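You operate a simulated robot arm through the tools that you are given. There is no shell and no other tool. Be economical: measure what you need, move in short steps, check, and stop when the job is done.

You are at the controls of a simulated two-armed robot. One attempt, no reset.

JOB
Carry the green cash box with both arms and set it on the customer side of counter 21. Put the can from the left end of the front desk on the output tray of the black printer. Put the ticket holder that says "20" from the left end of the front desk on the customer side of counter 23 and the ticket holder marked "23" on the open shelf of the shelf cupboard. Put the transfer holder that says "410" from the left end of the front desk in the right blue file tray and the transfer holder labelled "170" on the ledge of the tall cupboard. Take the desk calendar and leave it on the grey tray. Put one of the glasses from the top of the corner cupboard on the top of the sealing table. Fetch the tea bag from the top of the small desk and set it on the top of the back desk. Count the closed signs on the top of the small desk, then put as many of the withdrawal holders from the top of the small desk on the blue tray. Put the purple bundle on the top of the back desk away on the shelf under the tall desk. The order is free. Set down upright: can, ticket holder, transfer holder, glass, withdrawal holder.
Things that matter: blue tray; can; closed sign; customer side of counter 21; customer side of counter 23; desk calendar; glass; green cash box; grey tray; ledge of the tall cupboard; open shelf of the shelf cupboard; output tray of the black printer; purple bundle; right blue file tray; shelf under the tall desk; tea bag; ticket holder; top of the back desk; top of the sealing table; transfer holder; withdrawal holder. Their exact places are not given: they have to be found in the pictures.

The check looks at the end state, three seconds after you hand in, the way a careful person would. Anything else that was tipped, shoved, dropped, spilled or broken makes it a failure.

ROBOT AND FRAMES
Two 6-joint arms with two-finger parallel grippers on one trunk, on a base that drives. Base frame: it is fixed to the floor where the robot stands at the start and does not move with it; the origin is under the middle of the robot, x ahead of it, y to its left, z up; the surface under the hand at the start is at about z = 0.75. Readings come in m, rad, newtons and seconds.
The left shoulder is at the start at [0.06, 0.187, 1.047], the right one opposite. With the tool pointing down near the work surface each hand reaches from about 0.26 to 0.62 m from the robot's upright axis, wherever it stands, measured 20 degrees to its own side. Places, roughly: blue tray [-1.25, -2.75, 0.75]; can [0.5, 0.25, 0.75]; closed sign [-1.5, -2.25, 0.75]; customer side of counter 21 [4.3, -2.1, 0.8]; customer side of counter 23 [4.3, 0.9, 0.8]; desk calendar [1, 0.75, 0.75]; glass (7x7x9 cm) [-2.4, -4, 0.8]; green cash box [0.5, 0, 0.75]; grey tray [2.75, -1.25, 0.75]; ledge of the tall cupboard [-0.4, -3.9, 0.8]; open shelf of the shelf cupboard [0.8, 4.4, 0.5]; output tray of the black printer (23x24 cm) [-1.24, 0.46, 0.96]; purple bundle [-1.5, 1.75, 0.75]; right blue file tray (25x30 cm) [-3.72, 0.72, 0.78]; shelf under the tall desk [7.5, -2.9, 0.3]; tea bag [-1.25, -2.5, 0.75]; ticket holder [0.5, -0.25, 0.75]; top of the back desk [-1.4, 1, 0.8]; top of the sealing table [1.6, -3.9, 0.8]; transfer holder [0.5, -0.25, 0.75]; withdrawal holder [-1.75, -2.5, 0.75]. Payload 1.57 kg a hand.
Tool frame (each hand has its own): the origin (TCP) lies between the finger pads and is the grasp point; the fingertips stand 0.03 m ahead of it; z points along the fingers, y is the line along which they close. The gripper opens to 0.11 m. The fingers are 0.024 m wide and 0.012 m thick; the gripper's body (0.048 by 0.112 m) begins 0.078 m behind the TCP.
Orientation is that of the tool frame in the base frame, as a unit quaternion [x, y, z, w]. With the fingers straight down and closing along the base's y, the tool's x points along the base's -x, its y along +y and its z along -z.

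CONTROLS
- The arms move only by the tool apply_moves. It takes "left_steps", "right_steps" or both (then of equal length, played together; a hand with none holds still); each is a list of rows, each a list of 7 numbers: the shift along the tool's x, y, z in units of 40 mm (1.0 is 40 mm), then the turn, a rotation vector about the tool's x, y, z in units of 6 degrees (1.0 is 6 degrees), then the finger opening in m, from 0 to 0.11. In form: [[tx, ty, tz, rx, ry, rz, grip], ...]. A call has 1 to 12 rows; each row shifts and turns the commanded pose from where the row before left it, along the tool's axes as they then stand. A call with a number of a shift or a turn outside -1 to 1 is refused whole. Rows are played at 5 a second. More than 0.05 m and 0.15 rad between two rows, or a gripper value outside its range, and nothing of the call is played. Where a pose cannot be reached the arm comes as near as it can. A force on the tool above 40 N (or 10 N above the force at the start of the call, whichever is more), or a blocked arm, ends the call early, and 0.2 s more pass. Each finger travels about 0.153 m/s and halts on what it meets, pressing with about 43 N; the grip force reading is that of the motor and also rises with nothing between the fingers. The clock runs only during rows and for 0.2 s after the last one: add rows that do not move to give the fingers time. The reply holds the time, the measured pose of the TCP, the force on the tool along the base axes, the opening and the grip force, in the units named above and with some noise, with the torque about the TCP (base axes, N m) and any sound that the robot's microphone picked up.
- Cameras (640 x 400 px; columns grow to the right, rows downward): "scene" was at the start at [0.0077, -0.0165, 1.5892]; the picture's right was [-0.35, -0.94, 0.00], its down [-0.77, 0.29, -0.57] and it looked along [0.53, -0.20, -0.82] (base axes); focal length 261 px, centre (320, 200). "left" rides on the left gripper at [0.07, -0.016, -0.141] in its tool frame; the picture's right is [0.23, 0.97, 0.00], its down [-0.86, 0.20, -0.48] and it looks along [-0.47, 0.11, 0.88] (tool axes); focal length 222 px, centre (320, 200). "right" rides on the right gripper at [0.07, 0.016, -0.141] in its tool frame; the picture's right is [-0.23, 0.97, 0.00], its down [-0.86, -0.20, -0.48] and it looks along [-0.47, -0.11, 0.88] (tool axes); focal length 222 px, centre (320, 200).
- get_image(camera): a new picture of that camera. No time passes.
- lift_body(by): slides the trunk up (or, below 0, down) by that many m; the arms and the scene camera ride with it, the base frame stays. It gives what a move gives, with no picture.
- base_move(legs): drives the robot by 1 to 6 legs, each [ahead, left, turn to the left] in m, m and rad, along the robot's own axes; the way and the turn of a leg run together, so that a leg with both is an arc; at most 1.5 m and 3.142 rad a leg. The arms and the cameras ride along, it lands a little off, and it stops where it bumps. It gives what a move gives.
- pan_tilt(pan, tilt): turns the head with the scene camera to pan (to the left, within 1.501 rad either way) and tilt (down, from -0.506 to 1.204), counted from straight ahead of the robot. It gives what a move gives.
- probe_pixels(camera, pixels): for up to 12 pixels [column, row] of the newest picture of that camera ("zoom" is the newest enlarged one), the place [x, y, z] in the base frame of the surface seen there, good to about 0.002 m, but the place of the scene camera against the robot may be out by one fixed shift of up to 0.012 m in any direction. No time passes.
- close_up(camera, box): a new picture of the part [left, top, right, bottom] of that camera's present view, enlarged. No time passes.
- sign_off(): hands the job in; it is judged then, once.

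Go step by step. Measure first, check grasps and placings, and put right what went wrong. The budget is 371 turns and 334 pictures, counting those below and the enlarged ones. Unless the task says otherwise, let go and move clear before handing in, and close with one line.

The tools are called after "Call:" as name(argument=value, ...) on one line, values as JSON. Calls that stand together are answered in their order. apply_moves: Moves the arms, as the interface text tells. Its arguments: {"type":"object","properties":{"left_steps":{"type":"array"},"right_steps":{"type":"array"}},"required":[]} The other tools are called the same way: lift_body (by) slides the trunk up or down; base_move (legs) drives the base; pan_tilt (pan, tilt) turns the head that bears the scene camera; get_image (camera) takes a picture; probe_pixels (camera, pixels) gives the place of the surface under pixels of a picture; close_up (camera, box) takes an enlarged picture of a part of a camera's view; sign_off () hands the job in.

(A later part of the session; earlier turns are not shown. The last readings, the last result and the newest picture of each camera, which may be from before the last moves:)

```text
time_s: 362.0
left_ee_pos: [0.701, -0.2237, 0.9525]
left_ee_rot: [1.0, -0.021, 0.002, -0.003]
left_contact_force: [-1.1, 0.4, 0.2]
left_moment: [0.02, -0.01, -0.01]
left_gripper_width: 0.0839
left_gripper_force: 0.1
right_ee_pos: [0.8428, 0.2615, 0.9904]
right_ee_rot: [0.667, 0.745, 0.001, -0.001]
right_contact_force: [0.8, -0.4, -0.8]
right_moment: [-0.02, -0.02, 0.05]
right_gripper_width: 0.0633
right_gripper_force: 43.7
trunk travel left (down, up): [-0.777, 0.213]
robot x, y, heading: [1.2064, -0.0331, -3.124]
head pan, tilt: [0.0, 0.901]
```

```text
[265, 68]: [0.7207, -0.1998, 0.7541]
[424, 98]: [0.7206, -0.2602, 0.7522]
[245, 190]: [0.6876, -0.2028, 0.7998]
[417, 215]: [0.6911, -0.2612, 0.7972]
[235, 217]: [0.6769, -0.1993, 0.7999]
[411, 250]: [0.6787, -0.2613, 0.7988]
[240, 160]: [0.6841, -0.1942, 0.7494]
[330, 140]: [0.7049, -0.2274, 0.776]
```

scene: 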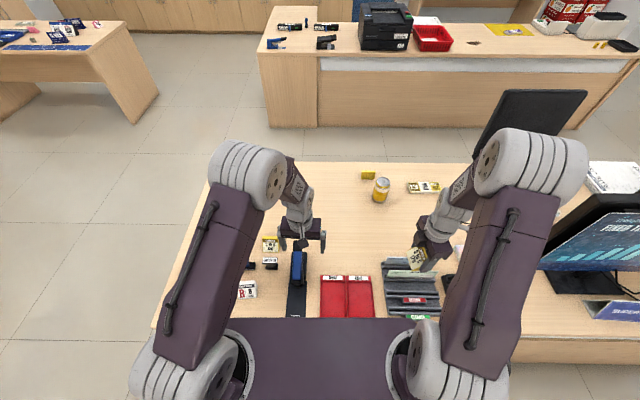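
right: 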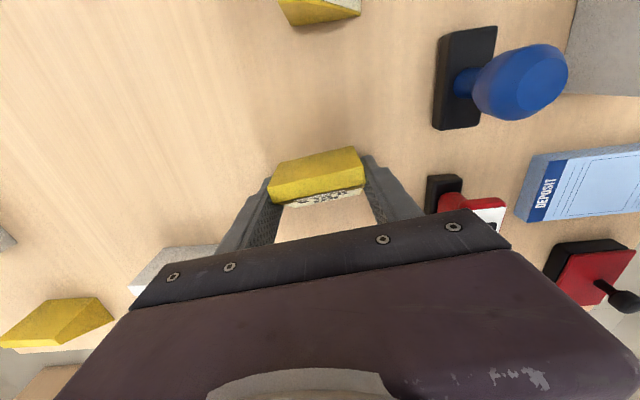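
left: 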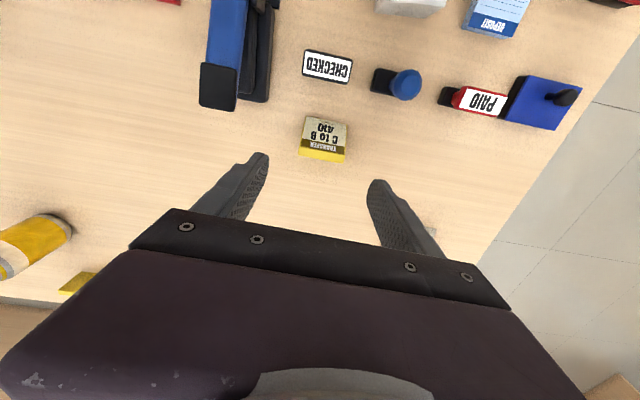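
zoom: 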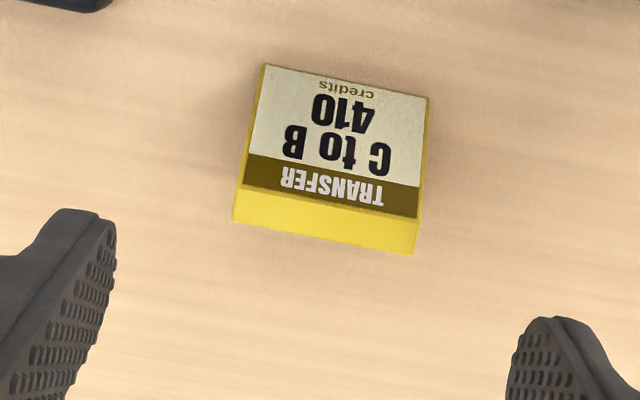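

Call:
apply_moves(left_steps=[[-0.22, 0.18, 0, 0, 0, -0.35, 0.084], [0, 0, 0.9, 0, 0, 0, 0.084], [0, 0, 0.9, 0, 0, 0, 0.084], [0, 0, 0.9, 0, 0, 0, 0.084], [0, 0, 0.6, 0, 0, 0, 0.084]])

Call:
get_image(camera="left")

```text
time_s: 363.2
left_ee_pos: [0.6937, -0.228, 0.8218]
left_ee_rot: [1.0, -0.002, 0.002, -0.001]
left_contact_force: [0.0, 0.6, 0.5]
left_moment: [0.02, -0.04, -0.01]
left_gripper_width: 0.0841
left_gripper_force: 0.0
right_ee_pos: [0.8441, 0.2622, 0.9905]
right_ee_rot: [0.668, 0.744, -0.001, -0.001]
right_contact_force: [0.2, 0.2, -0.8]
right_moment: [-0.01, 0.01, 0.01]
right_gripper_width: 0.063
right_gripper_force: 43.1
trunk travel left (down, up): [-0.777, 0.213]
robot x, y, heading: [1.2113, -0.0257, -3.127]
head pan, tilt: [0.0, 0.901]
```

```text
228 pictures are left
```

left: 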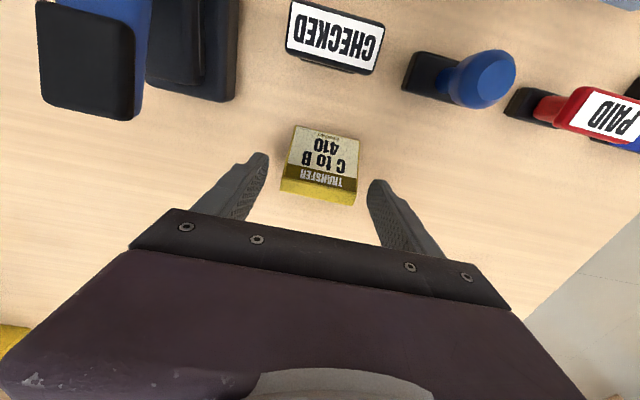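

Call:
apply_moves(left_steps=[[0, 0.05, 0.5, 0, 0, 0, 0.084], [0, 0, 0.34, 0, 0, 0, 0.084], [0, 0, 0, 0, 0, 0, 0.0], [0, 0, 0, 0, 0, 0, 0], [0, 0, 0, 0, 0, 0, 0], [0, 0, 0, 0, 0, 0, 0]])

Call:
apply_moves(left_steps=[[0, 0, -0.5, 0, 0, 0, 0], [0, 0, -0.95, 0, 0, 0, 0], [0, 0, -0.95, 0, 0, 0, 0], [0, 0, -0.95, 0, 0, 0, 0], [0, 0, -0.95, 0, 0, 0, 0], [0.7, 0.4, -0.3, 0, 0, 0, 0], [0.7, 0.4, -0.3, 0, 0, 0, 0], [0.7, 0.4, 0, 0, 0, 0, 0], [0.7, 0.4, 0, 0, 0, 0, 0]])

Call:
get_image(camera="scene")

```text
time_s: 364.6
left_ee_pos: [0.6939, -0.2308, 0.7896]
left_ee_rot: [1.0, -0.002, 0.002, -0.001]
left_contact_force: [0.2, 0.8, -0.2]
left_moment: [0.03, -0.01, 0.01]
left_gripper_width: 0.0635
left_gripper_force: 43.6
right_ee_pos: [0.8427, 0.2627, 0.9909]
right_ee_rot: [0.668, 0.744, -0.001, -0.001]
right_contact_force: [0.2, -0.4, 0.0]
right_moment: [-0.02, 0.0, 0.01]
right_gripper_width: 0.0635
right_gripper_force: 43.1
trunk travel left (down, up): [-0.777, 0.213]
robot x, y, heading: [1.2107, -0.0285, -3.127]
head pan, tilt: [0.0, 0.901]
```

```text
time_s: 366.6
left_ee_pos: [0.808, -0.295, 0.9871]
left_ee_rot: [1.0, -0.002, 0.001, -0.001]
left_contact_force: [1.1, 0.0, -1.1]
left_moment: [0.05, 0.02, -0.04]
left_gripper_width: 0.0632
left_gripper_force: 42.9
right_ee_pos: [0.8447, 0.2625, 0.9898]
right_ee_rot: [0.668, 0.744, 0.0, -0.001]
right_contact_force: [0.2, 0.2, -1.3]
right_moment: [0.01, 0.01, 0.01]
right_gripper_width: 0.0632
right_gripper_force: 43.2
trunk travel left (down, up): [-0.777, 0.213]
robot x, y, heading: [1.2122, -0.0299, -3.13]
head pan, tilt: [0.0, 0.901]
```

```text
227 pictures are left
```

scene: 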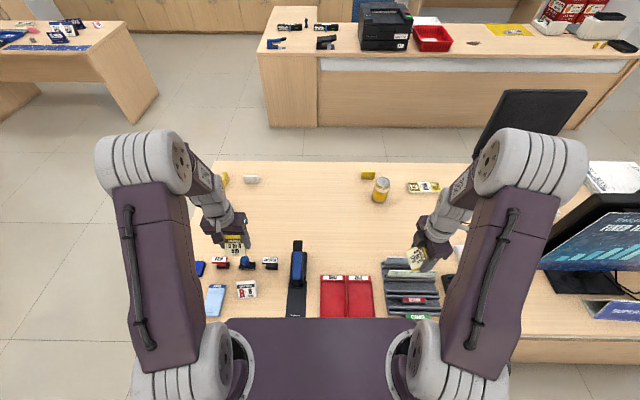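

Both holders are held. Drive to the tall cupboard and face it.

Call:
base_move(legs=[[-0.45, 0, 0], [0, 1.35, 0], [1.0, 0.9, 0], [0.9, 0, 0], [0, 0, 1.57]])

Call:
pan_tilt(pan=0, tilt=0.4)

Call:
get_image(camera="scene")

```text
time_s: 390.5
left_ee_pos: [-0.0493, -2.6389, 0.9881]
left_ee_rot: [0.719, 0.695, 0.001, -0.002]
left_contact_force: [0.1, -0.5, 0.3]
left_moment: [0.01, -0.02, -0.03]
left_gripper_width: 0.0632
left_gripper_force: 43.1
right_ee_pos: [-0.6053, -2.5863, 0.9901]
right_ee_rot: [-0.039, 0.999, -0.001, 0.0]
right_contact_force: [0.6, 0.6, -1.0]
right_moment: [-0.02, -0.02, 0.02]
right_gripper_width: 0.0633
right_gripper_force: 42.9
trunk travel left (down, up): [-0.777, 0.213]
robot x, y, heading: [-0.3047, -2.2285, -1.587]
head pan, tilt: [0.0, 0.901]
```

```text
time_s: 391.4
left_ee_pos: [-0.0495, -2.6394, 0.9864]
left_ee_rot: [0.719, 0.695, 0.001, -0.001]
left_contact_force: [-0.7, 0.7, -1.2]
left_moment: [-0.01, 0.01, -0.05]
left_gripper_width: 0.063
left_gripper_force: 42.9
right_ee_pos: [-0.607, -2.5865, 0.9901]
right_ee_rot: [-0.039, 0.999, -0.001, -0.001]
right_contact_force: [-0.1, -0.1, -1.3]
right_moment: [0.02, -0.01, 0.04]
right_gripper_width: 0.0631
right_gripper_force: 43.3
trunk travel left (down, up): [-0.777, 0.213]
robot x, y, heading: [-0.3015, -2.2308, -1.591]
head pan, tilt: [0.0, 0.4]
```

```text
226 pictures are left
```

scene: 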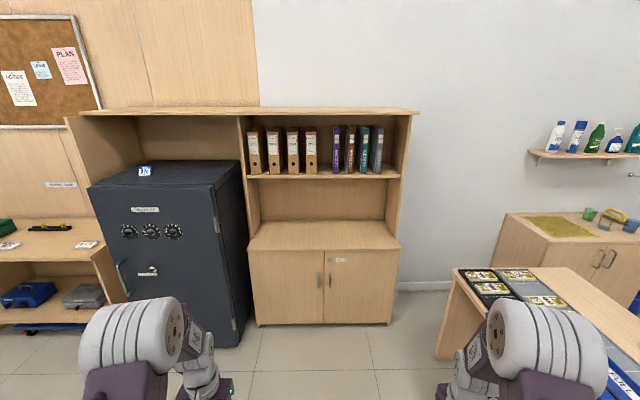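

Call:
probe_pixels(camera="scene", pixels=[[250, 246], [325, 248], [398, 246], [325, 225], [260, 225], [390, 225], [325, 178], [325, 200], [400, 180], [255, 180], [445, 290], [245, 280]])

```text
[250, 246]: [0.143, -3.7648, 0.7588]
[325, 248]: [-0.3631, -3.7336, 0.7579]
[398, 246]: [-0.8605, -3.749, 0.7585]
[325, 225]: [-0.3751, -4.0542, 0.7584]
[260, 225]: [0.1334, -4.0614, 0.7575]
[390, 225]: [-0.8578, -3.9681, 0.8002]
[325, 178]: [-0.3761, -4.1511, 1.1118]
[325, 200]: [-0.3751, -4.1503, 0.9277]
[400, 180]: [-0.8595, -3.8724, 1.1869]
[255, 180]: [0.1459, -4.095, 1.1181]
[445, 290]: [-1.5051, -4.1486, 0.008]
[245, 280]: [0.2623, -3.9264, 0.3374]
```

Call:
probe_pixels(camera="scene", pixels=[[320, 175], [320, 172], [355, 174], [270, 176], [405, 150], [320, 110], [405, 120], [395, 243]])

Call:
close_up(camera="scene", box=[235, 100, 425, 260])

```text
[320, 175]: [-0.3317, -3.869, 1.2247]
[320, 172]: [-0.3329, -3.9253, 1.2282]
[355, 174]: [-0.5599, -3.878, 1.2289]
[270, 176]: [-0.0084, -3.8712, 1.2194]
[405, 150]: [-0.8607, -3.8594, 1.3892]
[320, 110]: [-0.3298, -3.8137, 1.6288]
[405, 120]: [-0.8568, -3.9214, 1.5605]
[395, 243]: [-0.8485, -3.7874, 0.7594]
```

```text
2.50 times, centred on (330, 180) of scene
```

zoom: 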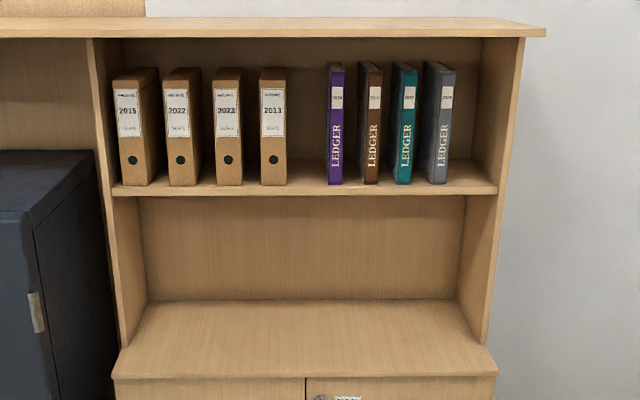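

Ledge: z≈0.75, front edge y≈−3.72, upper shelf front y≈−3.87. Pull left hand back and approach.

Call:
apply_moves(left_steps=[[1, 0, 0, 0, 0, 0, 0], [1, 0, 0, 0, 0, 0, 0], [1, 0, 0, 0, 0, 0, 0]])

Call:
base_move(legs=[[0, 0, 0.02], [0.95, 0.05, 0]])

Call:
pan_tilt(pan=-0.3, tilt=0.8)

Call:
get_image(camera="scene")

Call:
get_image(camera="right")

```text
time_s: 392.2
left_ee_pos: [-0.0446, -2.5186, 0.9871]
left_ee_rot: [0.719, 0.695, 0.0, -0.002]
left_contact_force: [0.3, 0.6, -0.1]
left_moment: [-0.03, 0.01, -0.01]
left_gripper_width: 0.0633
left_gripper_force: 43.2
right_ee_pos: [-0.6058, -2.5846, 0.9908]
right_ee_rot: [-0.04, 0.999, -0.001, 0.0]
right_contact_force: [0.1, -0.2, -0.4]
right_moment: [-0.01, 0.02, 0.01]
right_gripper_width: 0.0634
right_gripper_force: 43.2
trunk travel left (down, up): [-0.777, 0.213]
robot x, y, heading: [-0.3029, -2.2277, -1.582]
head pan, tilt: [0.0, 0.4]
```

```text
time_s: 397.6
left_ee_pos: [0.0393, -3.4616, 0.986]
left_ee_rot: [0.7, 0.714, 0.001, -0.003]
left_contact_force: [-0.7, 0.6, -1.7]
left_moment: [-0.02, 0.01, -0.01]
left_gripper_width: 0.0631
left_gripper_force: 42.8
right_ee_pos: [-0.5173, -3.5571, 0.9888]
right_ee_rot: [-0.065, 0.998, -0.001, 0.0]
right_contact_force: [0.4, -0.4, -0.6]
right_moment: [0.01, 0.0, -0.02]
right_gripper_width: 0.0635
right_gripper_force: 43.6
trunk travel left (down, up): [-0.777, 0.213]
robot x, y, heading: [-0.2342, -3.1836, -1.539]
head pan, tilt: [0.0, 0.4]
```

```text
time_s: 398.4
left_ee_pos: [0.038, -3.4622, 0.9876]
left_ee_rot: [0.7, 0.714, 0.001, -0.002]
left_contact_force: [0.8, -0.6, -0.3]
left_moment: [0.0, 0.0, 0.02]
left_gripper_width: 0.0632
left_gripper_force: 42.9
right_ee_pos: [-0.5172, -3.557, 0.9905]
right_ee_rot: [-0.064, 0.998, 0.0, 0.0]
right_contact_force: [0.2, 0.1, -0.3]
right_moment: [-0.01, 0.02, -0.01]
right_gripper_width: 0.0629
right_gripper_force: 42.9
trunk travel left (down, up): [-0.777, 0.213]
robot x, y, heading: [-0.2349, -3.1829, -1.535]
head pan, tilt: [-0.3, 0.799]
```

```text
224 pictures are left
```

scene: 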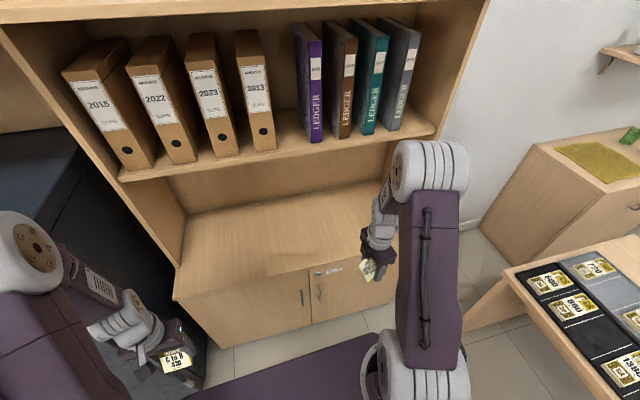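

```text
223 pictures are left
```

right: 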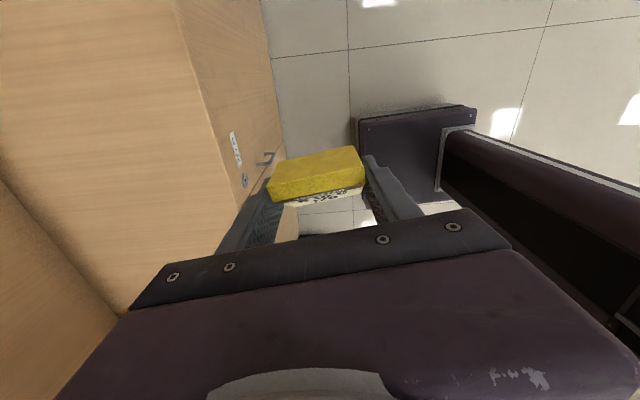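

Call:
probe_pixels(camera="scene", pixels=[[430, 165], [405, 160], [385, 200], [375, 240], [300, 268], [340, 240], [20, 240], [110, 310]])

Call:
probe_pixels(camera="right", pixels=[[200, 120], [230, 150], [60, 100], [120, 300]])

```text
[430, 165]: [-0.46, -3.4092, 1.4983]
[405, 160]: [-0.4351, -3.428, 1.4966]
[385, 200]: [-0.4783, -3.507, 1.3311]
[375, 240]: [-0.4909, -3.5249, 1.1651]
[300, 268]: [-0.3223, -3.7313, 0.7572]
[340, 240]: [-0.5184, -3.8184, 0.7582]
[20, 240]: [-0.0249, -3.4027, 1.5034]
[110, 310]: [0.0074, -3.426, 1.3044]
```

```text
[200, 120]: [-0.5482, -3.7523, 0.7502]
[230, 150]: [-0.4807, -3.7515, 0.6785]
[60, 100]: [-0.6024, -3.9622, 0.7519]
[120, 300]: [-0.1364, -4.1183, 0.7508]
```

Call:
lift_body(by=-0.165)

Call:
base_move(legs=[[0.24, 0, -0.03]])

Call:
get_image(camera="scene")

Call:
get_image(camera="right")

```text
time_s: 400.3
left_ee_pos: [0.0387, -3.4624, 0.8221]
left_ee_rot: [0.7, 0.714, 0.001, -0.001]
left_contact_force: [0.1, -0.4, -0.1]
left_moment: [-0.01, 0.04, -0.02]
left_gripper_width: 0.0636
left_gripper_force: 42.0
right_ee_pos: [-0.5183, -3.5582, 0.8244]
right_ee_rot: [-0.064, 0.998, 0.0, -0.001]
right_contact_force: [-0.3, -0.5, -0.3]
right_moment: [-0.01, -0.01, -0.01]
right_gripper_width: 0.0631
right_gripper_force: 42.4
trunk travel left (down, up): [-0.612, 0.378]
robot x, y, heading: [-0.2319, -3.1854, -1.533]
head pan, tilt: [-0.3, 0.799]
```

```text
time_s: 402.1
left_ee_pos: [0.0343, -3.7083, 0.8218]
left_ee_rot: [0.711, 0.704, 0.001, -0.001]
left_contact_force: [-0.4, -0.6, -1.4]
left_moment: [0.01, 0.02, 0.01]
left_gripper_width: 0.0631
left_gripper_force: 43.0
right_ee_pos: [-0.5238, -3.7864, 0.8258]
right_ee_rot: [-0.05, 0.999, -0.001, -0.001]
right_contact_force: [0.0, -0.7, -1.2]
right_moment: [0.02, -0.01, 0.02]
right_gripper_width: 0.063
right_gripper_force: 43.4
trunk travel left (down, up): [-0.612, 0.378]
robot x, y, heading: [-0.2274, -3.4239, -1.565]
head pan, tilt: [-0.3, 0.799]
```

```text
222 pictures are left
```

scene: 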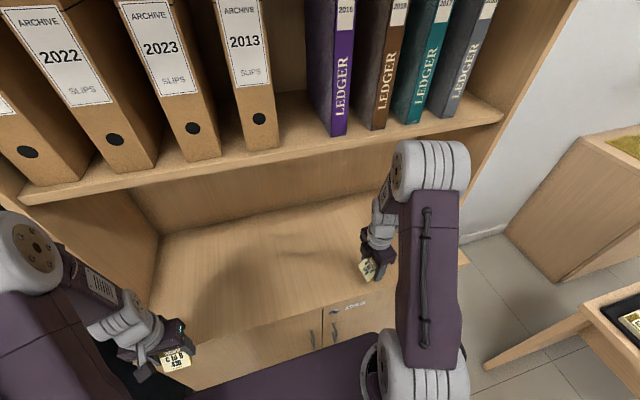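

```text
221 pictures are left
```

right: 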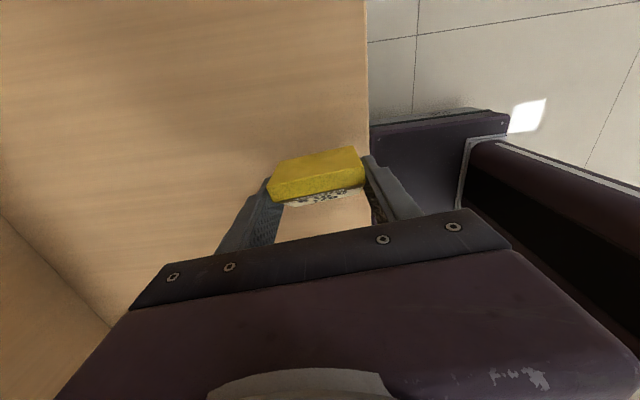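

Call:
apply_moves(right_steps=[[0, -0.4, 0, 0, 0, 0, 0], [0, -0.4, 0, 0, 0, 0, 0], [0, 0, 0.4, 0, 0, 0, 0], [0, 0, 0.3, 0, 0, 0, 0], [0, 0, 0.1, 0, 0, 0, 0], [0, 0, 0, 0, 0, 0, 0]])

Call:
apply_moves(right_steps=[[0, 0, 0.08, 0, 0, 0, 0], [0, 0, 0.07, 0, 0, 0, 0], [0, 0, 0, 0, 0, 0, 0]])

```text
time_s: 403.5
left_ee_pos: [0.0351, -3.7068, 0.8222]
left_ee_rot: [0.71, 0.704, 0.0, -0.001]
left_contact_force: [-0.7, 0.2, -0.8]
left_moment: [0.05, 0.0, -0.01]
left_gripper_width: 0.0634
left_gripper_force: 43.1
right_ee_pos: [-0.5216, -3.8176, 0.7945]
right_ee_rot: [-0.05, 0.999, 0.0, -0.001]
right_contact_force: [0.2, -0.3, -0.3]
right_moment: [0.02, -0.01, -0.01]
right_gripper_width: 0.0631
right_gripper_force: 43.0
trunk travel left (down, up): [-0.612, 0.378]
robot x, y, heading: [-0.2303, -3.4179, -1.566]
head pan, tilt: [-0.3, 0.799]
```

```text
time_s: 404.3
left_ee_pos: [0.0354, -3.7083, 0.8226]
left_ee_rot: [0.711, 0.704, 0.001, -0.001]
left_contact_force: [0.2, 0.2, -0.6]
left_moment: [-0.04, 0.01, -0.01]
left_gripper_width: 0.0629
left_gripper_force: 43.1
right_ee_pos: [-0.5207, -3.8179, 0.7886]
right_ee_rot: [-0.05, 0.999, -0.003, -0.002]
right_contact_force: [-0.5, -2.0, 20.1]
right_moment: [0.57, -0.16, 0.01]
right_gripper_width: 0.0633
right_gripper_force: 43.1
trunk travel left (down, up): [-0.612, 0.378]
robot x, y, heading: [-0.2272, -3.4199, -1.566]
head pan, tilt: [-0.3, 0.799]
```

Call:
apply_moves(right_steps=[[0, 0, 0, 0, 0, 0, 0.084], [0, 0, 0, 0, 0, 0, 0.084], [0, 0, -0.6, 0, 0, 0, 0.084], [0, 0, -0.7, 0, 0, 0, 0.084], [0, 0, -0.7, 0, 0, 0, 0.084]])

Call:
base_move(legs=[[-0.35, 0, 0]])

Call:
get_image(camera="scene")

Call:
close_up(camera="scene", box=[280, 180, 440, 280])

```text
time_s: 405.5
left_ee_pos: [0.0359, -3.7082, 0.8216]
left_ee_rot: [0.711, 0.703, 0.0, -0.002]
left_contact_force: [-0.2, 0.9, 0.2]
left_moment: [-0.02, 0.01, 0.02]
left_gripper_width: 0.0631
left_gripper_force: 42.7
right_ee_pos: [-0.5213, -3.8171, 0.8679]
right_ee_rot: [-0.05, 0.999, 0.0, -0.001]
right_contact_force: [0.6, 0.5, -0.1]
right_moment: [0.02, 0.0, 0.01]
right_gripper_width: 0.084
right_gripper_force: 0.2
trunk travel left (down, up): [-0.612, 0.378]
robot x, y, heading: [-0.2313, -3.4223, -1.565]
head pan, tilt: [-0.3, 0.799]
```

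```text
time_s: 407.7
left_ee_pos: [0.0346, -3.3626, 0.8223]
left_ee_rot: [0.707, 0.707, 0.0, -0.002]
left_contact_force: [-0.1, -0.8, -0.8]
left_moment: [-0.01, 0.0, -0.01]
left_gripper_width: 0.0631
left_gripper_force: 42.7
right_ee_pos: [-0.5224, -3.4769, 0.8683]
right_ee_rot: [-0.054, 0.999, -0.001, -0.001]
right_contact_force: [0.3, 1.0, 0.4]
right_moment: [-0.02, 0.05, -0.04]
right_gripper_width: 0.084
right_gripper_force: 0.1
trunk travel left (down, up): [-0.612, 0.378]
robot x, y, heading: [-0.2355, -3.0764, -1.559]
head pan, tilt: [-0.3, 0.799]
```

```text
220 pictures are left
```

scene: 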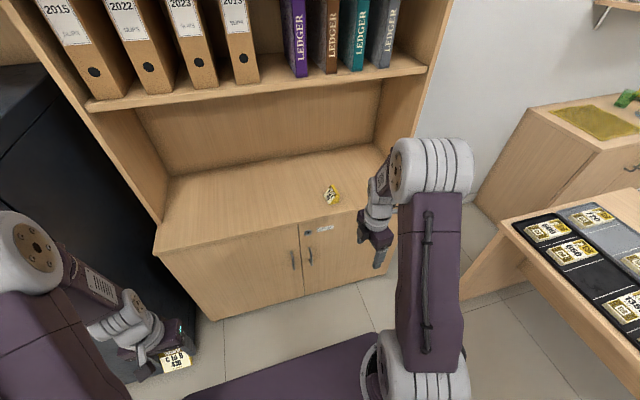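

```text
4.00 times, centred on (360, 230) of scene
```

zoom: 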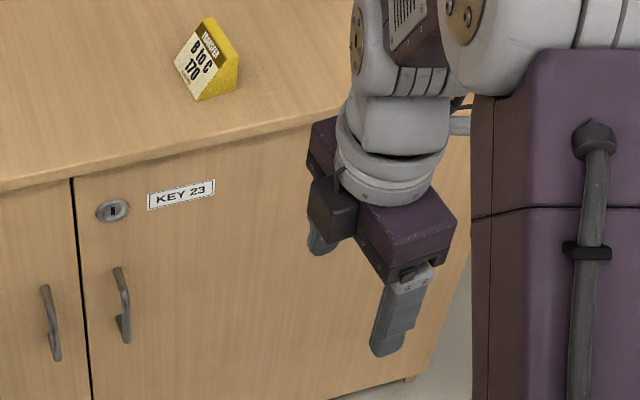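

170 is on the ledge upright. Now turn to the small desk and survey it.

Call:
lift_body(by=0.165)

Call:
base_move(legs=[[-0.6, 0, 0], [0, 0, -1.58]])

Call:
pan_tilt(pan=0, tilt=0.65)

Call:
get_image(camera="scene")

Call:
close_up(camera="scene", box=[200, 140, 440, 280])

```text
time_s: 409.6
left_ee_pos: [0.0337, -3.3634, 0.9868]
left_ee_rot: [0.708, 0.706, 0.001, -0.002]
left_contact_force: [0.3, 0.7, -1.8]
left_moment: [0.03, -0.01, 0.04]
left_gripper_width: 0.0634
left_gripper_force: 43.0
right_ee_pos: [-0.5217, -3.4767, 1.0331]
right_ee_rot: [-0.055, 0.998, -0.001, -0.002]
right_contact_force: [0.7, 0.2, -0.4]
right_moment: [-0.01, -0.03, 0.01]
right_gripper_width: 0.0841
right_gripper_force: 0.0
trunk travel left (down, up): [-0.777, 0.213]
robot x, y, heading: [-0.2336, -3.0788, -1.552]
head pan, tilt: [-0.3, 0.799]
```

```text
time_s: 416.8
left_ee_pos: [-0.5315, -2.7629, 0.9869]
left_ee_rot: [1.0, -0.004, 0.001, 0.0]
left_contact_force: [0.2, 0.5, -0.4]
left_moment: [0.03, 0.0, 0.0]
left_gripper_width: 0.0634
left_gripper_force: 43.2
right_ee_pos: [-0.6414, -2.206, 1.0324]
right_ee_rot: [0.67, 0.742, -0.001, -0.001]
right_contact_force: [0.8, -0.1, 0.0]
right_moment: [0.03, -0.03, 0.02]
right_gripper_width: 0.0839
right_gripper_force: 0.0
trunk travel left (down, up): [-0.777, 0.213]
robot x, y, heading: [-0.2462, -2.497, -3.139]
head pan, tilt: [-0.3, 0.799]
```

```text
time_s: 417.6
left_ee_pos: [-0.5305, -2.7628, 0.9855]
left_ee_rot: [1.0, -0.006, 0.001, -0.001]
left_contact_force: [0.7, 0.2, -1.0]
left_moment: [0.01, 0.0, 0.02]
left_gripper_width: 0.0635
left_gripper_force: 42.6
right_ee_pos: [-0.6406, -2.2052, 1.0325]
right_ee_rot: [0.67, 0.742, 0.0, -0.002]
right_contact_force: [0.5, 0.2, 0.4]
right_moment: [0.01, 0.01, 0.0]
right_gripper_width: 0.0842
right_gripper_force: 0.1
trunk travel left (down, up): [-0.777, 0.213]
robot x, y, heading: [-0.2399, -2.5004, -3.13]
head pan, tilt: [0.0, 0.649]
```

```text
218 pictures are left
```

scene: 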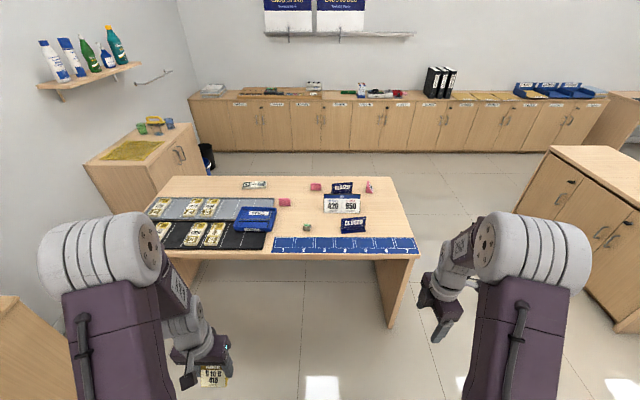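

```text
2.67 times, centred on (320, 210) of scene
```

zoom: 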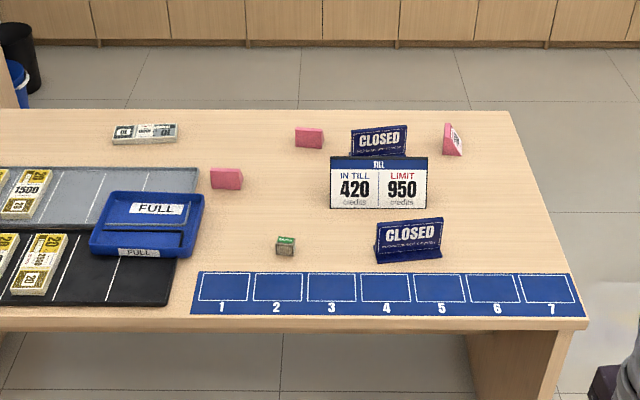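

Call:
probe_pixels(camera="zoom", pixels=[[285, 245], [310, 137], [228, 178], [452, 140], [378, 140], [410, 235], [150, 210], [95, 245], [195, 200], [380, 185], [580, 325], [145, 130]])

Call:
base_move(legs=[[0.55, 0, 0]])

Call:
lift_body(by=0.15)

Call:
pan_tilt(pan=0, tilt=0.9)

Call:
get_image(camera="scene")

Call:
close_up(camera="scene", box=[180, 100, 440, 280])

```text
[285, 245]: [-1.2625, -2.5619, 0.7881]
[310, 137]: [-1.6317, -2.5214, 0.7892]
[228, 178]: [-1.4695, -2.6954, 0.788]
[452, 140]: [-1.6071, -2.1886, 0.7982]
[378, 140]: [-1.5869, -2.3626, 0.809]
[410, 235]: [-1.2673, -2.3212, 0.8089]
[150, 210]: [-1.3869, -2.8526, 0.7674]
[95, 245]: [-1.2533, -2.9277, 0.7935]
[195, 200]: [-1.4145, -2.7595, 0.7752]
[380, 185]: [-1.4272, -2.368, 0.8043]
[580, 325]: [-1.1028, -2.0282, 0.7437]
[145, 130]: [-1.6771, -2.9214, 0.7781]
```

```text
time_s: 420.6
left_ee_pos: [-1.0632, -2.7669, 0.9873]
left_ee_rot: [1.0, -0.004, 0.0, 0.0]
left_contact_force: [-0.8, -0.2, -0.9]
left_moment: [0.0, 0.02, 0.02]
left_gripper_width: 0.063
left_gripper_force: 42.8
right_ee_pos: [-1.1741, -2.2111, 1.033]
right_ee_rot: [0.67, 0.743, -0.001, -0.002]
right_contact_force: [0.1, -0.1, -0.4]
right_moment: [0.02, -0.01, -0.03]
right_gripper_width: 0.0841
right_gripper_force: 0.1
trunk travel left (down, up): [-0.777, 0.213]
robot x, y, heading: [-0.778, -2.5039, -3.133]
head pan, tilt: [0.0, 0.649]
```

```text
time_s: 422.4
left_ee_pos: [-1.0653, -2.7688, 1.136]
left_ee_rot: [1.0, -0.004, 0.002, -0.001]
left_contact_force: [0.6, -0.2, -1.4]
left_moment: [-0.03, 0.0, 0.0]
left_gripper_width: 0.0633
left_gripper_force: 42.7
right_ee_pos: [-1.1751, -2.2103, 1.1832]
right_ee_rot: [0.669, 0.743, 0.0, -0.002]
right_contact_force: [0.0, 0.2, -0.6]
right_moment: [-0.01, 0.03, -0.01]
right_gripper_width: 0.0842
right_gripper_force: 0.1
trunk travel left (down, up): [-0.927, 0.063]
robot x, y, heading: [-0.7747, -2.5055, -3.133]
head pan, tilt: [0.0, 0.649]
```

```text
time_s: 423.2
left_ee_pos: [-1.0644, -2.7679, 1.1376]
left_ee_rot: [1.0, -0.004, 0.001, -0.001]
left_contact_force: [0.0, 0.3, -0.6]
left_moment: [0.0, -0.02, -0.03]
left_gripper_width: 0.063
left_gripper_force: 43.1
right_ee_pos: [-1.1753, -2.2103, 1.1824]
right_ee_rot: [0.67, 0.742, 0.0, -0.001]
right_contact_force: [0.2, -0.4, -0.7]
right_moment: [-0.02, -0.01, 0.02]
right_gripper_width: 0.0839
right_gripper_force: 0.0
trunk travel left (down, up): [-0.927, 0.063]
robot x, y, heading: [-0.7828, -2.5005, -3.13]
head pan, tilt: [0.0, 0.901]
```

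```text
216 pictures are left
```

scene: 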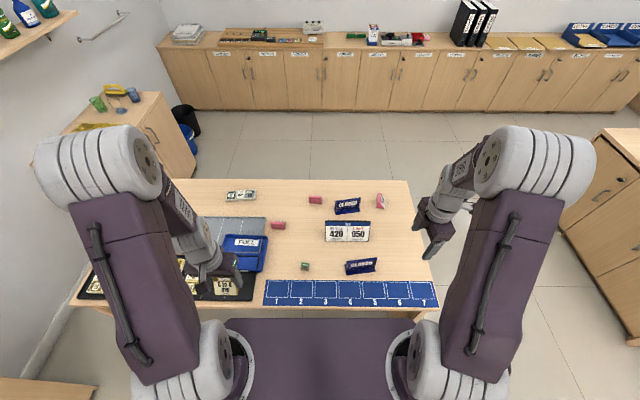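

```text
2.22 times, centred on (310, 190) of scene
```

zoom: 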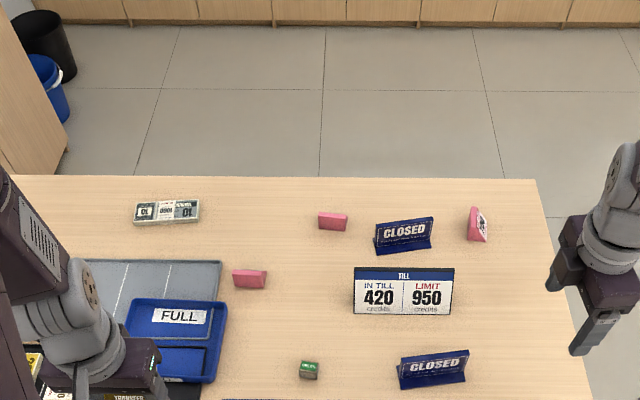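

Call:
get_image(camera="right")

Call:
close_up(camera="right", box=[0, 60, 320, 260])

```text
214 pictures are left
```

right: 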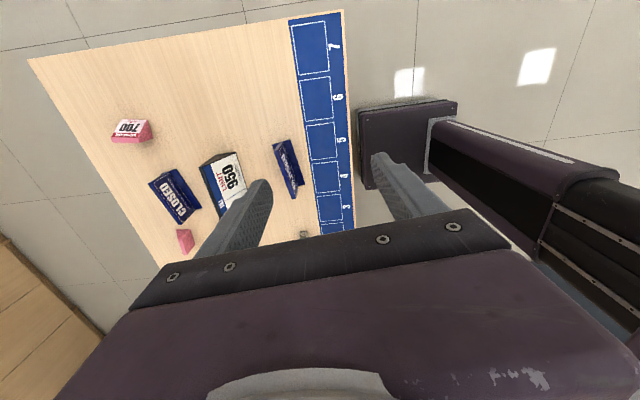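

```text
2.00 times, centred on (160, 160) of right
```

zoom: 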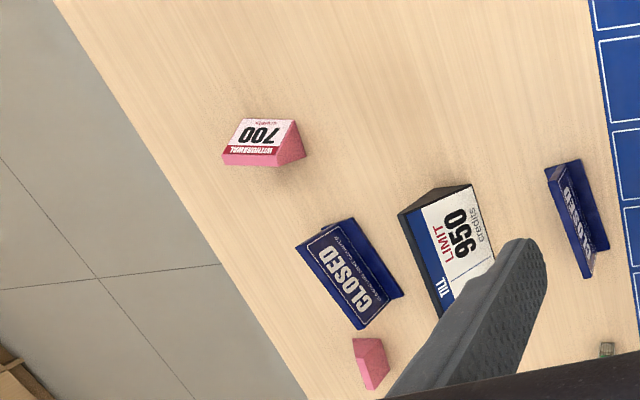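

Two CLOSED signs seen (front one and the one behind the till card), nothing between. Look at the tray and tea bag closely.

Call:
get_image(camera="left")

Call:
close_up(camera="scene", box=[210, 215, 330, 290])

Call:
probe_pixels(camera="zoom", pixels=[[70, 110], [305, 110], [280, 300], [180, 180], [170, 240], [490, 250], [510, 280], [330, 60], [380, 80], [490, 270], [230, 130], [60, 300]])

```text
212 pictures are left
```

left: 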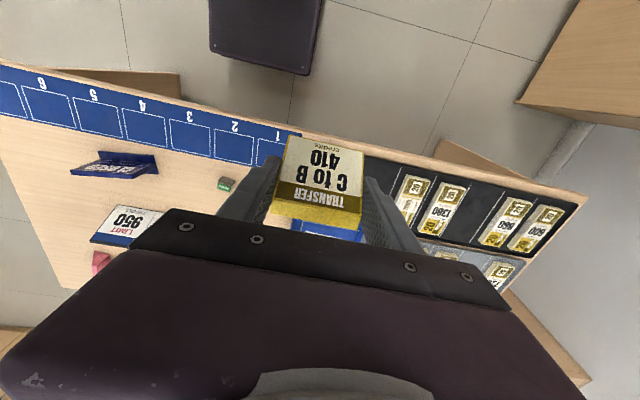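

```text
5.33 times, centred on (270, 252) of scene
```

zoom: 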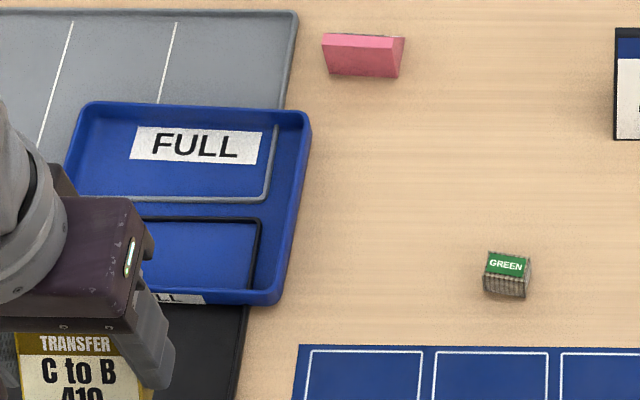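

```text
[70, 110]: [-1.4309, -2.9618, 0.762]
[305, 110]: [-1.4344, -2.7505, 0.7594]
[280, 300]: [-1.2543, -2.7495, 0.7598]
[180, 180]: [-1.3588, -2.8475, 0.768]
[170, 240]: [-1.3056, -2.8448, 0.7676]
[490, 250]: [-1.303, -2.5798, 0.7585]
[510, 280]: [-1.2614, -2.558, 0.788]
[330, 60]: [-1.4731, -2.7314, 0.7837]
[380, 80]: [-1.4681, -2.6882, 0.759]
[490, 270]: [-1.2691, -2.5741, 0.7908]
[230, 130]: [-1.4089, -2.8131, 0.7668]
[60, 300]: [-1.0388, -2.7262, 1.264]
```

Call:
apply_moves(right_steps=[[0, 0, 0, 0, 0, 0.999, 0.084], [0, 0, 0, 0, 0, 0.999, 0.084], [0, 0, 0, 0, 0, 0.999, 0.084], [0, 0, 0, 0, 0, 0.999, 0.084], [0, 0, 0, 0, 0, 0.999, 0.084], [0, 0, 0, 0, 0, 0.999, 0.084], [0, 0, 0, 0, 0, 0.999, 0.084], [0, 0, 0, 0, 0, 0.999, 0.084], [0, 0, 0, 0, 0, 0.999, 0.084], [0, 0, 0, 0, 0, 0.999, 0.084], [0, 0, 0, 0, 0, 0.999, 0.084], [0, 0, 0, 0, 0, 0.999, 0.084]])

Call:
apply_moves(right_steps=[[0, 0, 0, 0, 0, 0.999, 0.084], [0, 0, 0, 0, 0, 0.999, 0.084], [0, 0, 0, 0, 0, 0.999, 0.084], [0, 0, 0, 0, 0, 0.999, 0.084], [-0.2, 0.9, 0, 0, 0, 0, 0.084], [-0.2, 0.9, 0, 0, 0, 0, 0.084], [-0.2, 0.9, 0, 0, 0, 0, 0.084], [-0.2, 0.9, 0, 0, 0, 0, 0.084]])

Call:
lift_body(by=-0.15)

Call:
base_move(legs=[[0.1, 0.3, 0]])

Call:
get_image(camera="right")

Call:
get_image(camera="scene")

```text
time_s: 425.8
left_ee_pos: [-1.0632, -2.7687, 1.1371]
left_ee_rot: [1.0, -0.005, 0.002, -0.001]
left_contact_force: [-0.9, -0.8, -0.1]
left_moment: [0.01, 0.0, -0.05]
left_gripper_width: 0.0631
left_gripper_force: 42.7
right_ee_pos: [-1.1748, -2.2108, 1.1836]
right_ee_rot: [0.978, 0.207, -0.001, -0.001]
right_contact_force: [0.8, -0.4, 0.0]
right_moment: [0.03, -0.03, -0.02]
right_gripper_width: 0.0839
right_gripper_force: 0.1
trunk travel left (down, up): [-0.927, 0.063]
robot x, y, heading: [-0.7762, -2.5014, -3.132]
head pan, tilt: [0.0, 0.901]
```

```text
time_s: 427.6
left_ee_pos: [-1.0639, -2.7693, 1.1366]
left_ee_rot: [1.0, -0.005, 0.002, 0.0]
left_contact_force: [0.8, -0.2, 0.1]
left_moment: [0.0, 0.01, 0.04]
left_gripper_width: 0.0632
left_gripper_force: 43.7
right_ee_pos: [-1.207, -2.3566, 1.1819]
right_ee_rot: [1.0, 0.001, -0.001, -0.001]
right_contact_force: [-0.3, 0.6, -0.4]
right_moment: [0.04, 0.0, 0.01]
right_gripper_width: 0.0839
right_gripper_force: 0.0
trunk travel left (down, up): [-0.927, 0.063]
robot x, y, heading: [-0.7808, -2.5007, -3.137]
head pan, tilt: [0.0, 0.901]
```

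```text
time_s: 429.3
left_ee_pos: [-1.0647, -2.7681, 0.9868]
left_ee_rot: [1.0, -0.004, 0.001, -0.002]
left_contact_force: [0.1, -0.1, -1.3]
left_moment: [0.01, 0.01, 0.0]
left_gripper_width: 0.0635
left_gripper_force: 43.1
right_ee_pos: [-1.2071, -2.356, 1.0307]
right_ee_rot: [1.0, 0.001, -0.002, 0.0]
right_contact_force: [1.1, -0.1, -0.4]
right_moment: [0.01, -0.01, 0.0]
right_gripper_width: 0.0842
right_gripper_force: 0.0
trunk travel left (down, up): [-0.777, 0.213]
robot x, y, heading: [-0.7792, -2.5031, -3.13]
head pan, tilt: [0.0, 0.901]
```

```text
time_s: 431.4
left_ee_pos: [-1.1557, -3.066, 0.9878]
left_ee_rot: [1.0, 0.001, 0.002, 0.0]
left_contact_force: [-0.5, 0.9, -1.0]
left_moment: [0.0, -0.01, -0.01]
left_gripper_width: 0.0632
left_gripper_force: 43.1
right_ee_pos: [-1.3022, -2.6539, 1.0308]
right_ee_rot: [1.0, 0.006, 0.0, 0.0]
right_contact_force: [0.5, -0.5, 0.2]
right_moment: [-0.02, 0.01, 0.0]
right_gripper_width: 0.0839
right_gripper_force: 0.1
trunk travel left (down, up): [-0.777, 0.213]
robot x, y, heading: [-0.8731, -2.7985, -3.122]
head pan, tilt: [0.0, 0.901]
```

```text
210 pictures are left
```

right: 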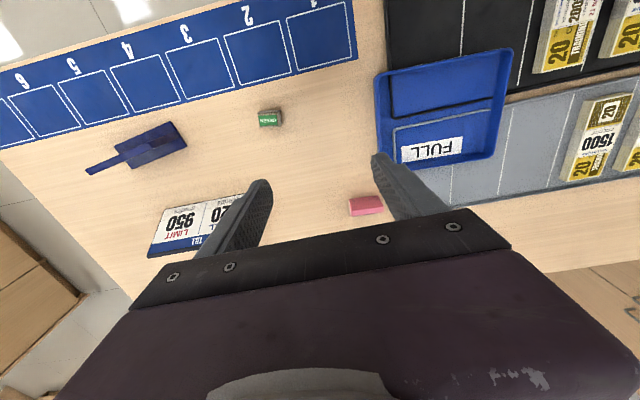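

```text
209 pictures are left
```

scene: 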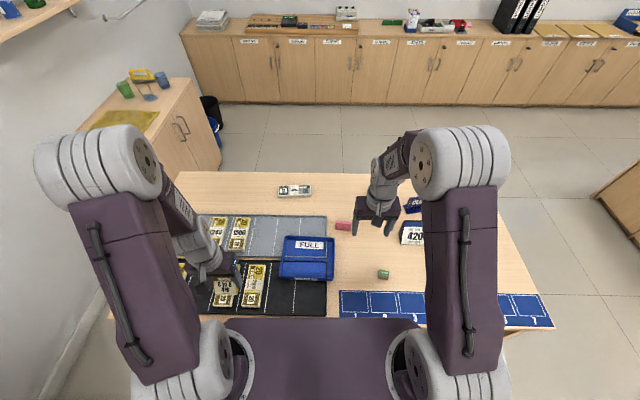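

Probe P2 and the tray with the right camera.

Call:
close_up(camera="right", box=[320, 40, 520, 220])

Call:
probe_pixels(camera="right", pixels=[[350, 202], [380, 198], [352, 213], [383, 208], [380, 75], [510, 50], [493, 157], [388, 155], [440, 130], [440, 90], [269, 118], [265, 110]])

```text
2.22 times, centred on (420, 130) of right
```

zoom: 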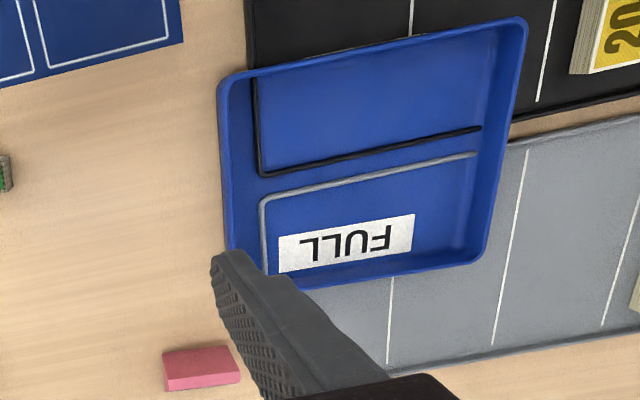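

```text
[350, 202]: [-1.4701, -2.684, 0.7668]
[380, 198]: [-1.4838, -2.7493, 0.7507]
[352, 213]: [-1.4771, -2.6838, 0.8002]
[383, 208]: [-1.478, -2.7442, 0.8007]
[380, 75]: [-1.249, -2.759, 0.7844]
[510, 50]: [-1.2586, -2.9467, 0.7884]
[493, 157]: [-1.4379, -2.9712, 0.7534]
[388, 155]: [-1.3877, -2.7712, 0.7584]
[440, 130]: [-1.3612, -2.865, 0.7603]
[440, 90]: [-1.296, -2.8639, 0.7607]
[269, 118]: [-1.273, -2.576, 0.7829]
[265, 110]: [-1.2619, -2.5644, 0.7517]
```

P2 centre ≈(-1.488,-2.714) lies near the reach limit, so I'll tilt the right hand forward 20° for extra reach.

Call:
apply_moves(right_steps=[[0, 0, 0, 0, -0.835, 0, 0.084], [0, 0, 0, 0, -0.835, 0, 0.084], [0, 0, 0, 0, -0.835, 0, 0.084], [0, 0, 0, 0, -0.835, 0, 0.084], [-0.874, 0.3, 0.318, 0, 0, 0, 0.084], [-0.874, 0.3, 0.318, 0, 0, 0, 0.084], [-0.874, 0.3, 0.318, 0, 0, 0, 0.084], [-0.874, 0.3, 0.318, 0, 0, 0, 0.084], [-0.874, 0.3, 0.318, 0, 0, 0, 0.084]])

Call:
get_image(camera="right")

```text
time_s: 433.4
left_ee_pos: [-1.158, -3.0673, 0.9869]
left_ee_rot: [1.0, 0.001, 0.003, 0.0]
left_contact_force: [-0.1, 0.1, -0.4]
left_moment: [0.01, 0.03, -0.02]
left_gripper_width: 0.0634
left_gripper_force: 43.3
right_ee_pos: [-1.4896, -2.7162, 1.0312]
right_ee_rot: [0.985, 0.006, -0.173, 0.0]
right_contact_force: [-0.1, 1.3, 0.6]
right_moment: [0.02, -0.02, 0.0]
right_gripper_width: 0.0841
right_gripper_force: 0.1
trunk travel left (down, up): [-0.777, 0.213]
robot x, y, heading: [-0.8739, -2.7981, -3.119]
head pan, tilt: [0.0, 0.901]
```

```text
207 pictures are left
```

right: 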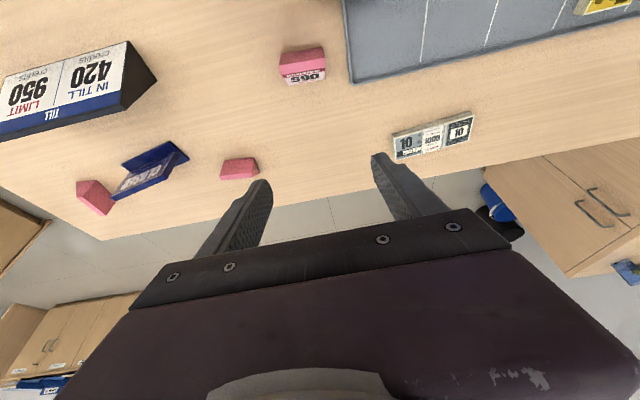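

Call:
apply_moves(right_steps=[[0.325, 0, 0.893, 0, 0, 0, 0.084], [0.325, 0, 0.893, 0, 0, 0, 0.084], [0.325, 0, 0.893, 0, 0, 0, 0.084], [0.325, 0, 0.893, 0, 0, 0, 0.084], [0.325, 0, 0.893, 0, 0, 0, 0.084]])

Call:
get_image(camera="right")

Call:
close_up(camera="right", box=[240, 80, 400, 220])

```text
time_s: 434.6
left_ee_pos: [-1.1575, -3.0667, 0.9884]
left_ee_rot: [1.0, 0.001, 0.002, 0.0]
left_contact_force: [0.0, -0.3, -1.5]
left_moment: [0.02, -0.03, 0.0]
left_gripper_width: 0.0632
left_gripper_force: 42.6
right_ee_pos: [-1.491, -2.7181, 0.8401]
right_ee_rot: [0.984, 0.006, -0.176, 0.001]
right_contact_force: [-0.2, 0.4, -0.6]
right_moment: [0.01, -0.04, 0.0]
right_gripper_width: 0.084
right_gripper_force: 0.0
trunk travel left (down, up): [-0.777, 0.213]
robot x, y, heading: [-0.8714, -2.7988, -3.123]
head pan, tilt: [0.0, 0.901]
```

```text
206 pictures are left
```

right: 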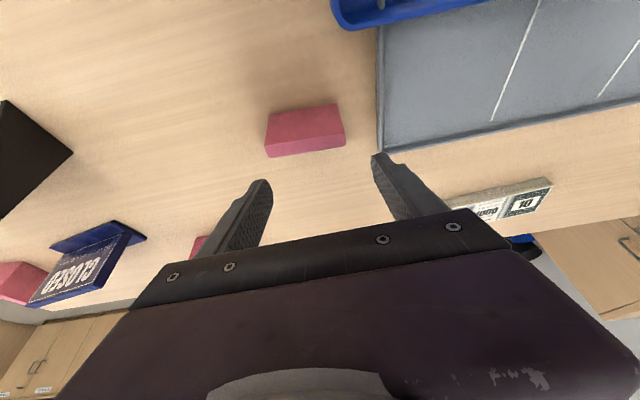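

```text
2.86 times, centred on (320, 150) of right
```

zoom: 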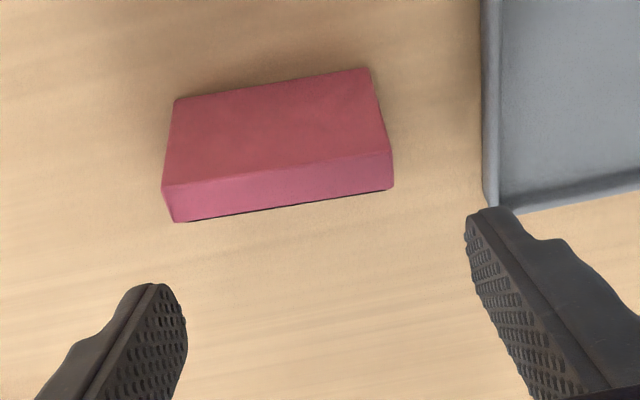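

Call:
probe_pixels(camera="zoom", pixels=[[177, 102], [368, 72], [168, 182], [390, 150], [178, 218], [388, 188], [488, 150], [492, 205], [280, 130], [280, 185], [120, 130], [440, 120]])

```text
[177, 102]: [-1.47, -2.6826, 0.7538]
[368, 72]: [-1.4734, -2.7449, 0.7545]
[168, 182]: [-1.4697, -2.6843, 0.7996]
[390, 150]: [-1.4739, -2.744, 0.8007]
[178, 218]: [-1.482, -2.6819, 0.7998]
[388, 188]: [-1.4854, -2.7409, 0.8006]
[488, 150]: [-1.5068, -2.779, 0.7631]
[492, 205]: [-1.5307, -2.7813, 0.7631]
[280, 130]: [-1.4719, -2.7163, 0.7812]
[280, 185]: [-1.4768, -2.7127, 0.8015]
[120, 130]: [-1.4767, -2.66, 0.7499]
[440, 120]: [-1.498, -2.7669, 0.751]
```

Call:
apply_moves(right_steps=[[0.05, -0.1, 0, 0, 0, 0, 0.078], [0.22, 0, 0.61, 0, 0, 0, 0.078], [0.22, 0, 0.6, 0, 0, 0, 0.078], [0, 0, 0, 0, 0, 0, 0], [0, 0, 0, 0, 0, 0, 0], [0, 0, 0, 0, 0, 0, 0], [0, 0, 0, 0, 0, 0, 0]])

Call:
get_image(camera="right")

```text
time_s: 436.2
left_ee_pos: [-1.1577, -3.0674, 0.9875]
left_ee_rot: [1.0, 0.0, 0.001, -0.001]
left_contact_force: [-0.3, 0.6, -0.3]
left_moment: [0.03, -0.01, -0.02]
left_gripper_width: 0.0631
left_gripper_force: 43.1
right_ee_pos: [-1.4895, -2.7115, 0.7894]
right_ee_rot: [0.985, 0.006, -0.174, 0.0]
right_contact_force: [0.2, 0.1, 0.6]
right_moment: [0.07, -0.02, -0.02]
right_gripper_width: 0.0634
right_gripper_force: 43.4
trunk travel left (down, up): [-0.777, 0.213]
robot x, y, heading: [-0.8719, -2.7997, -3.121]
head pan, tilt: [0.0, 0.901]
```

```text
204 pictures are left
```

right: 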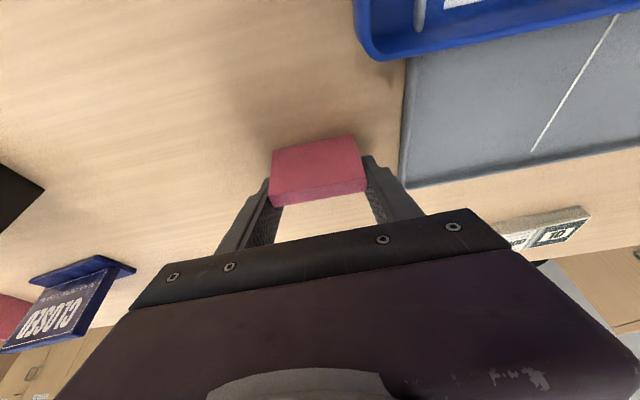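

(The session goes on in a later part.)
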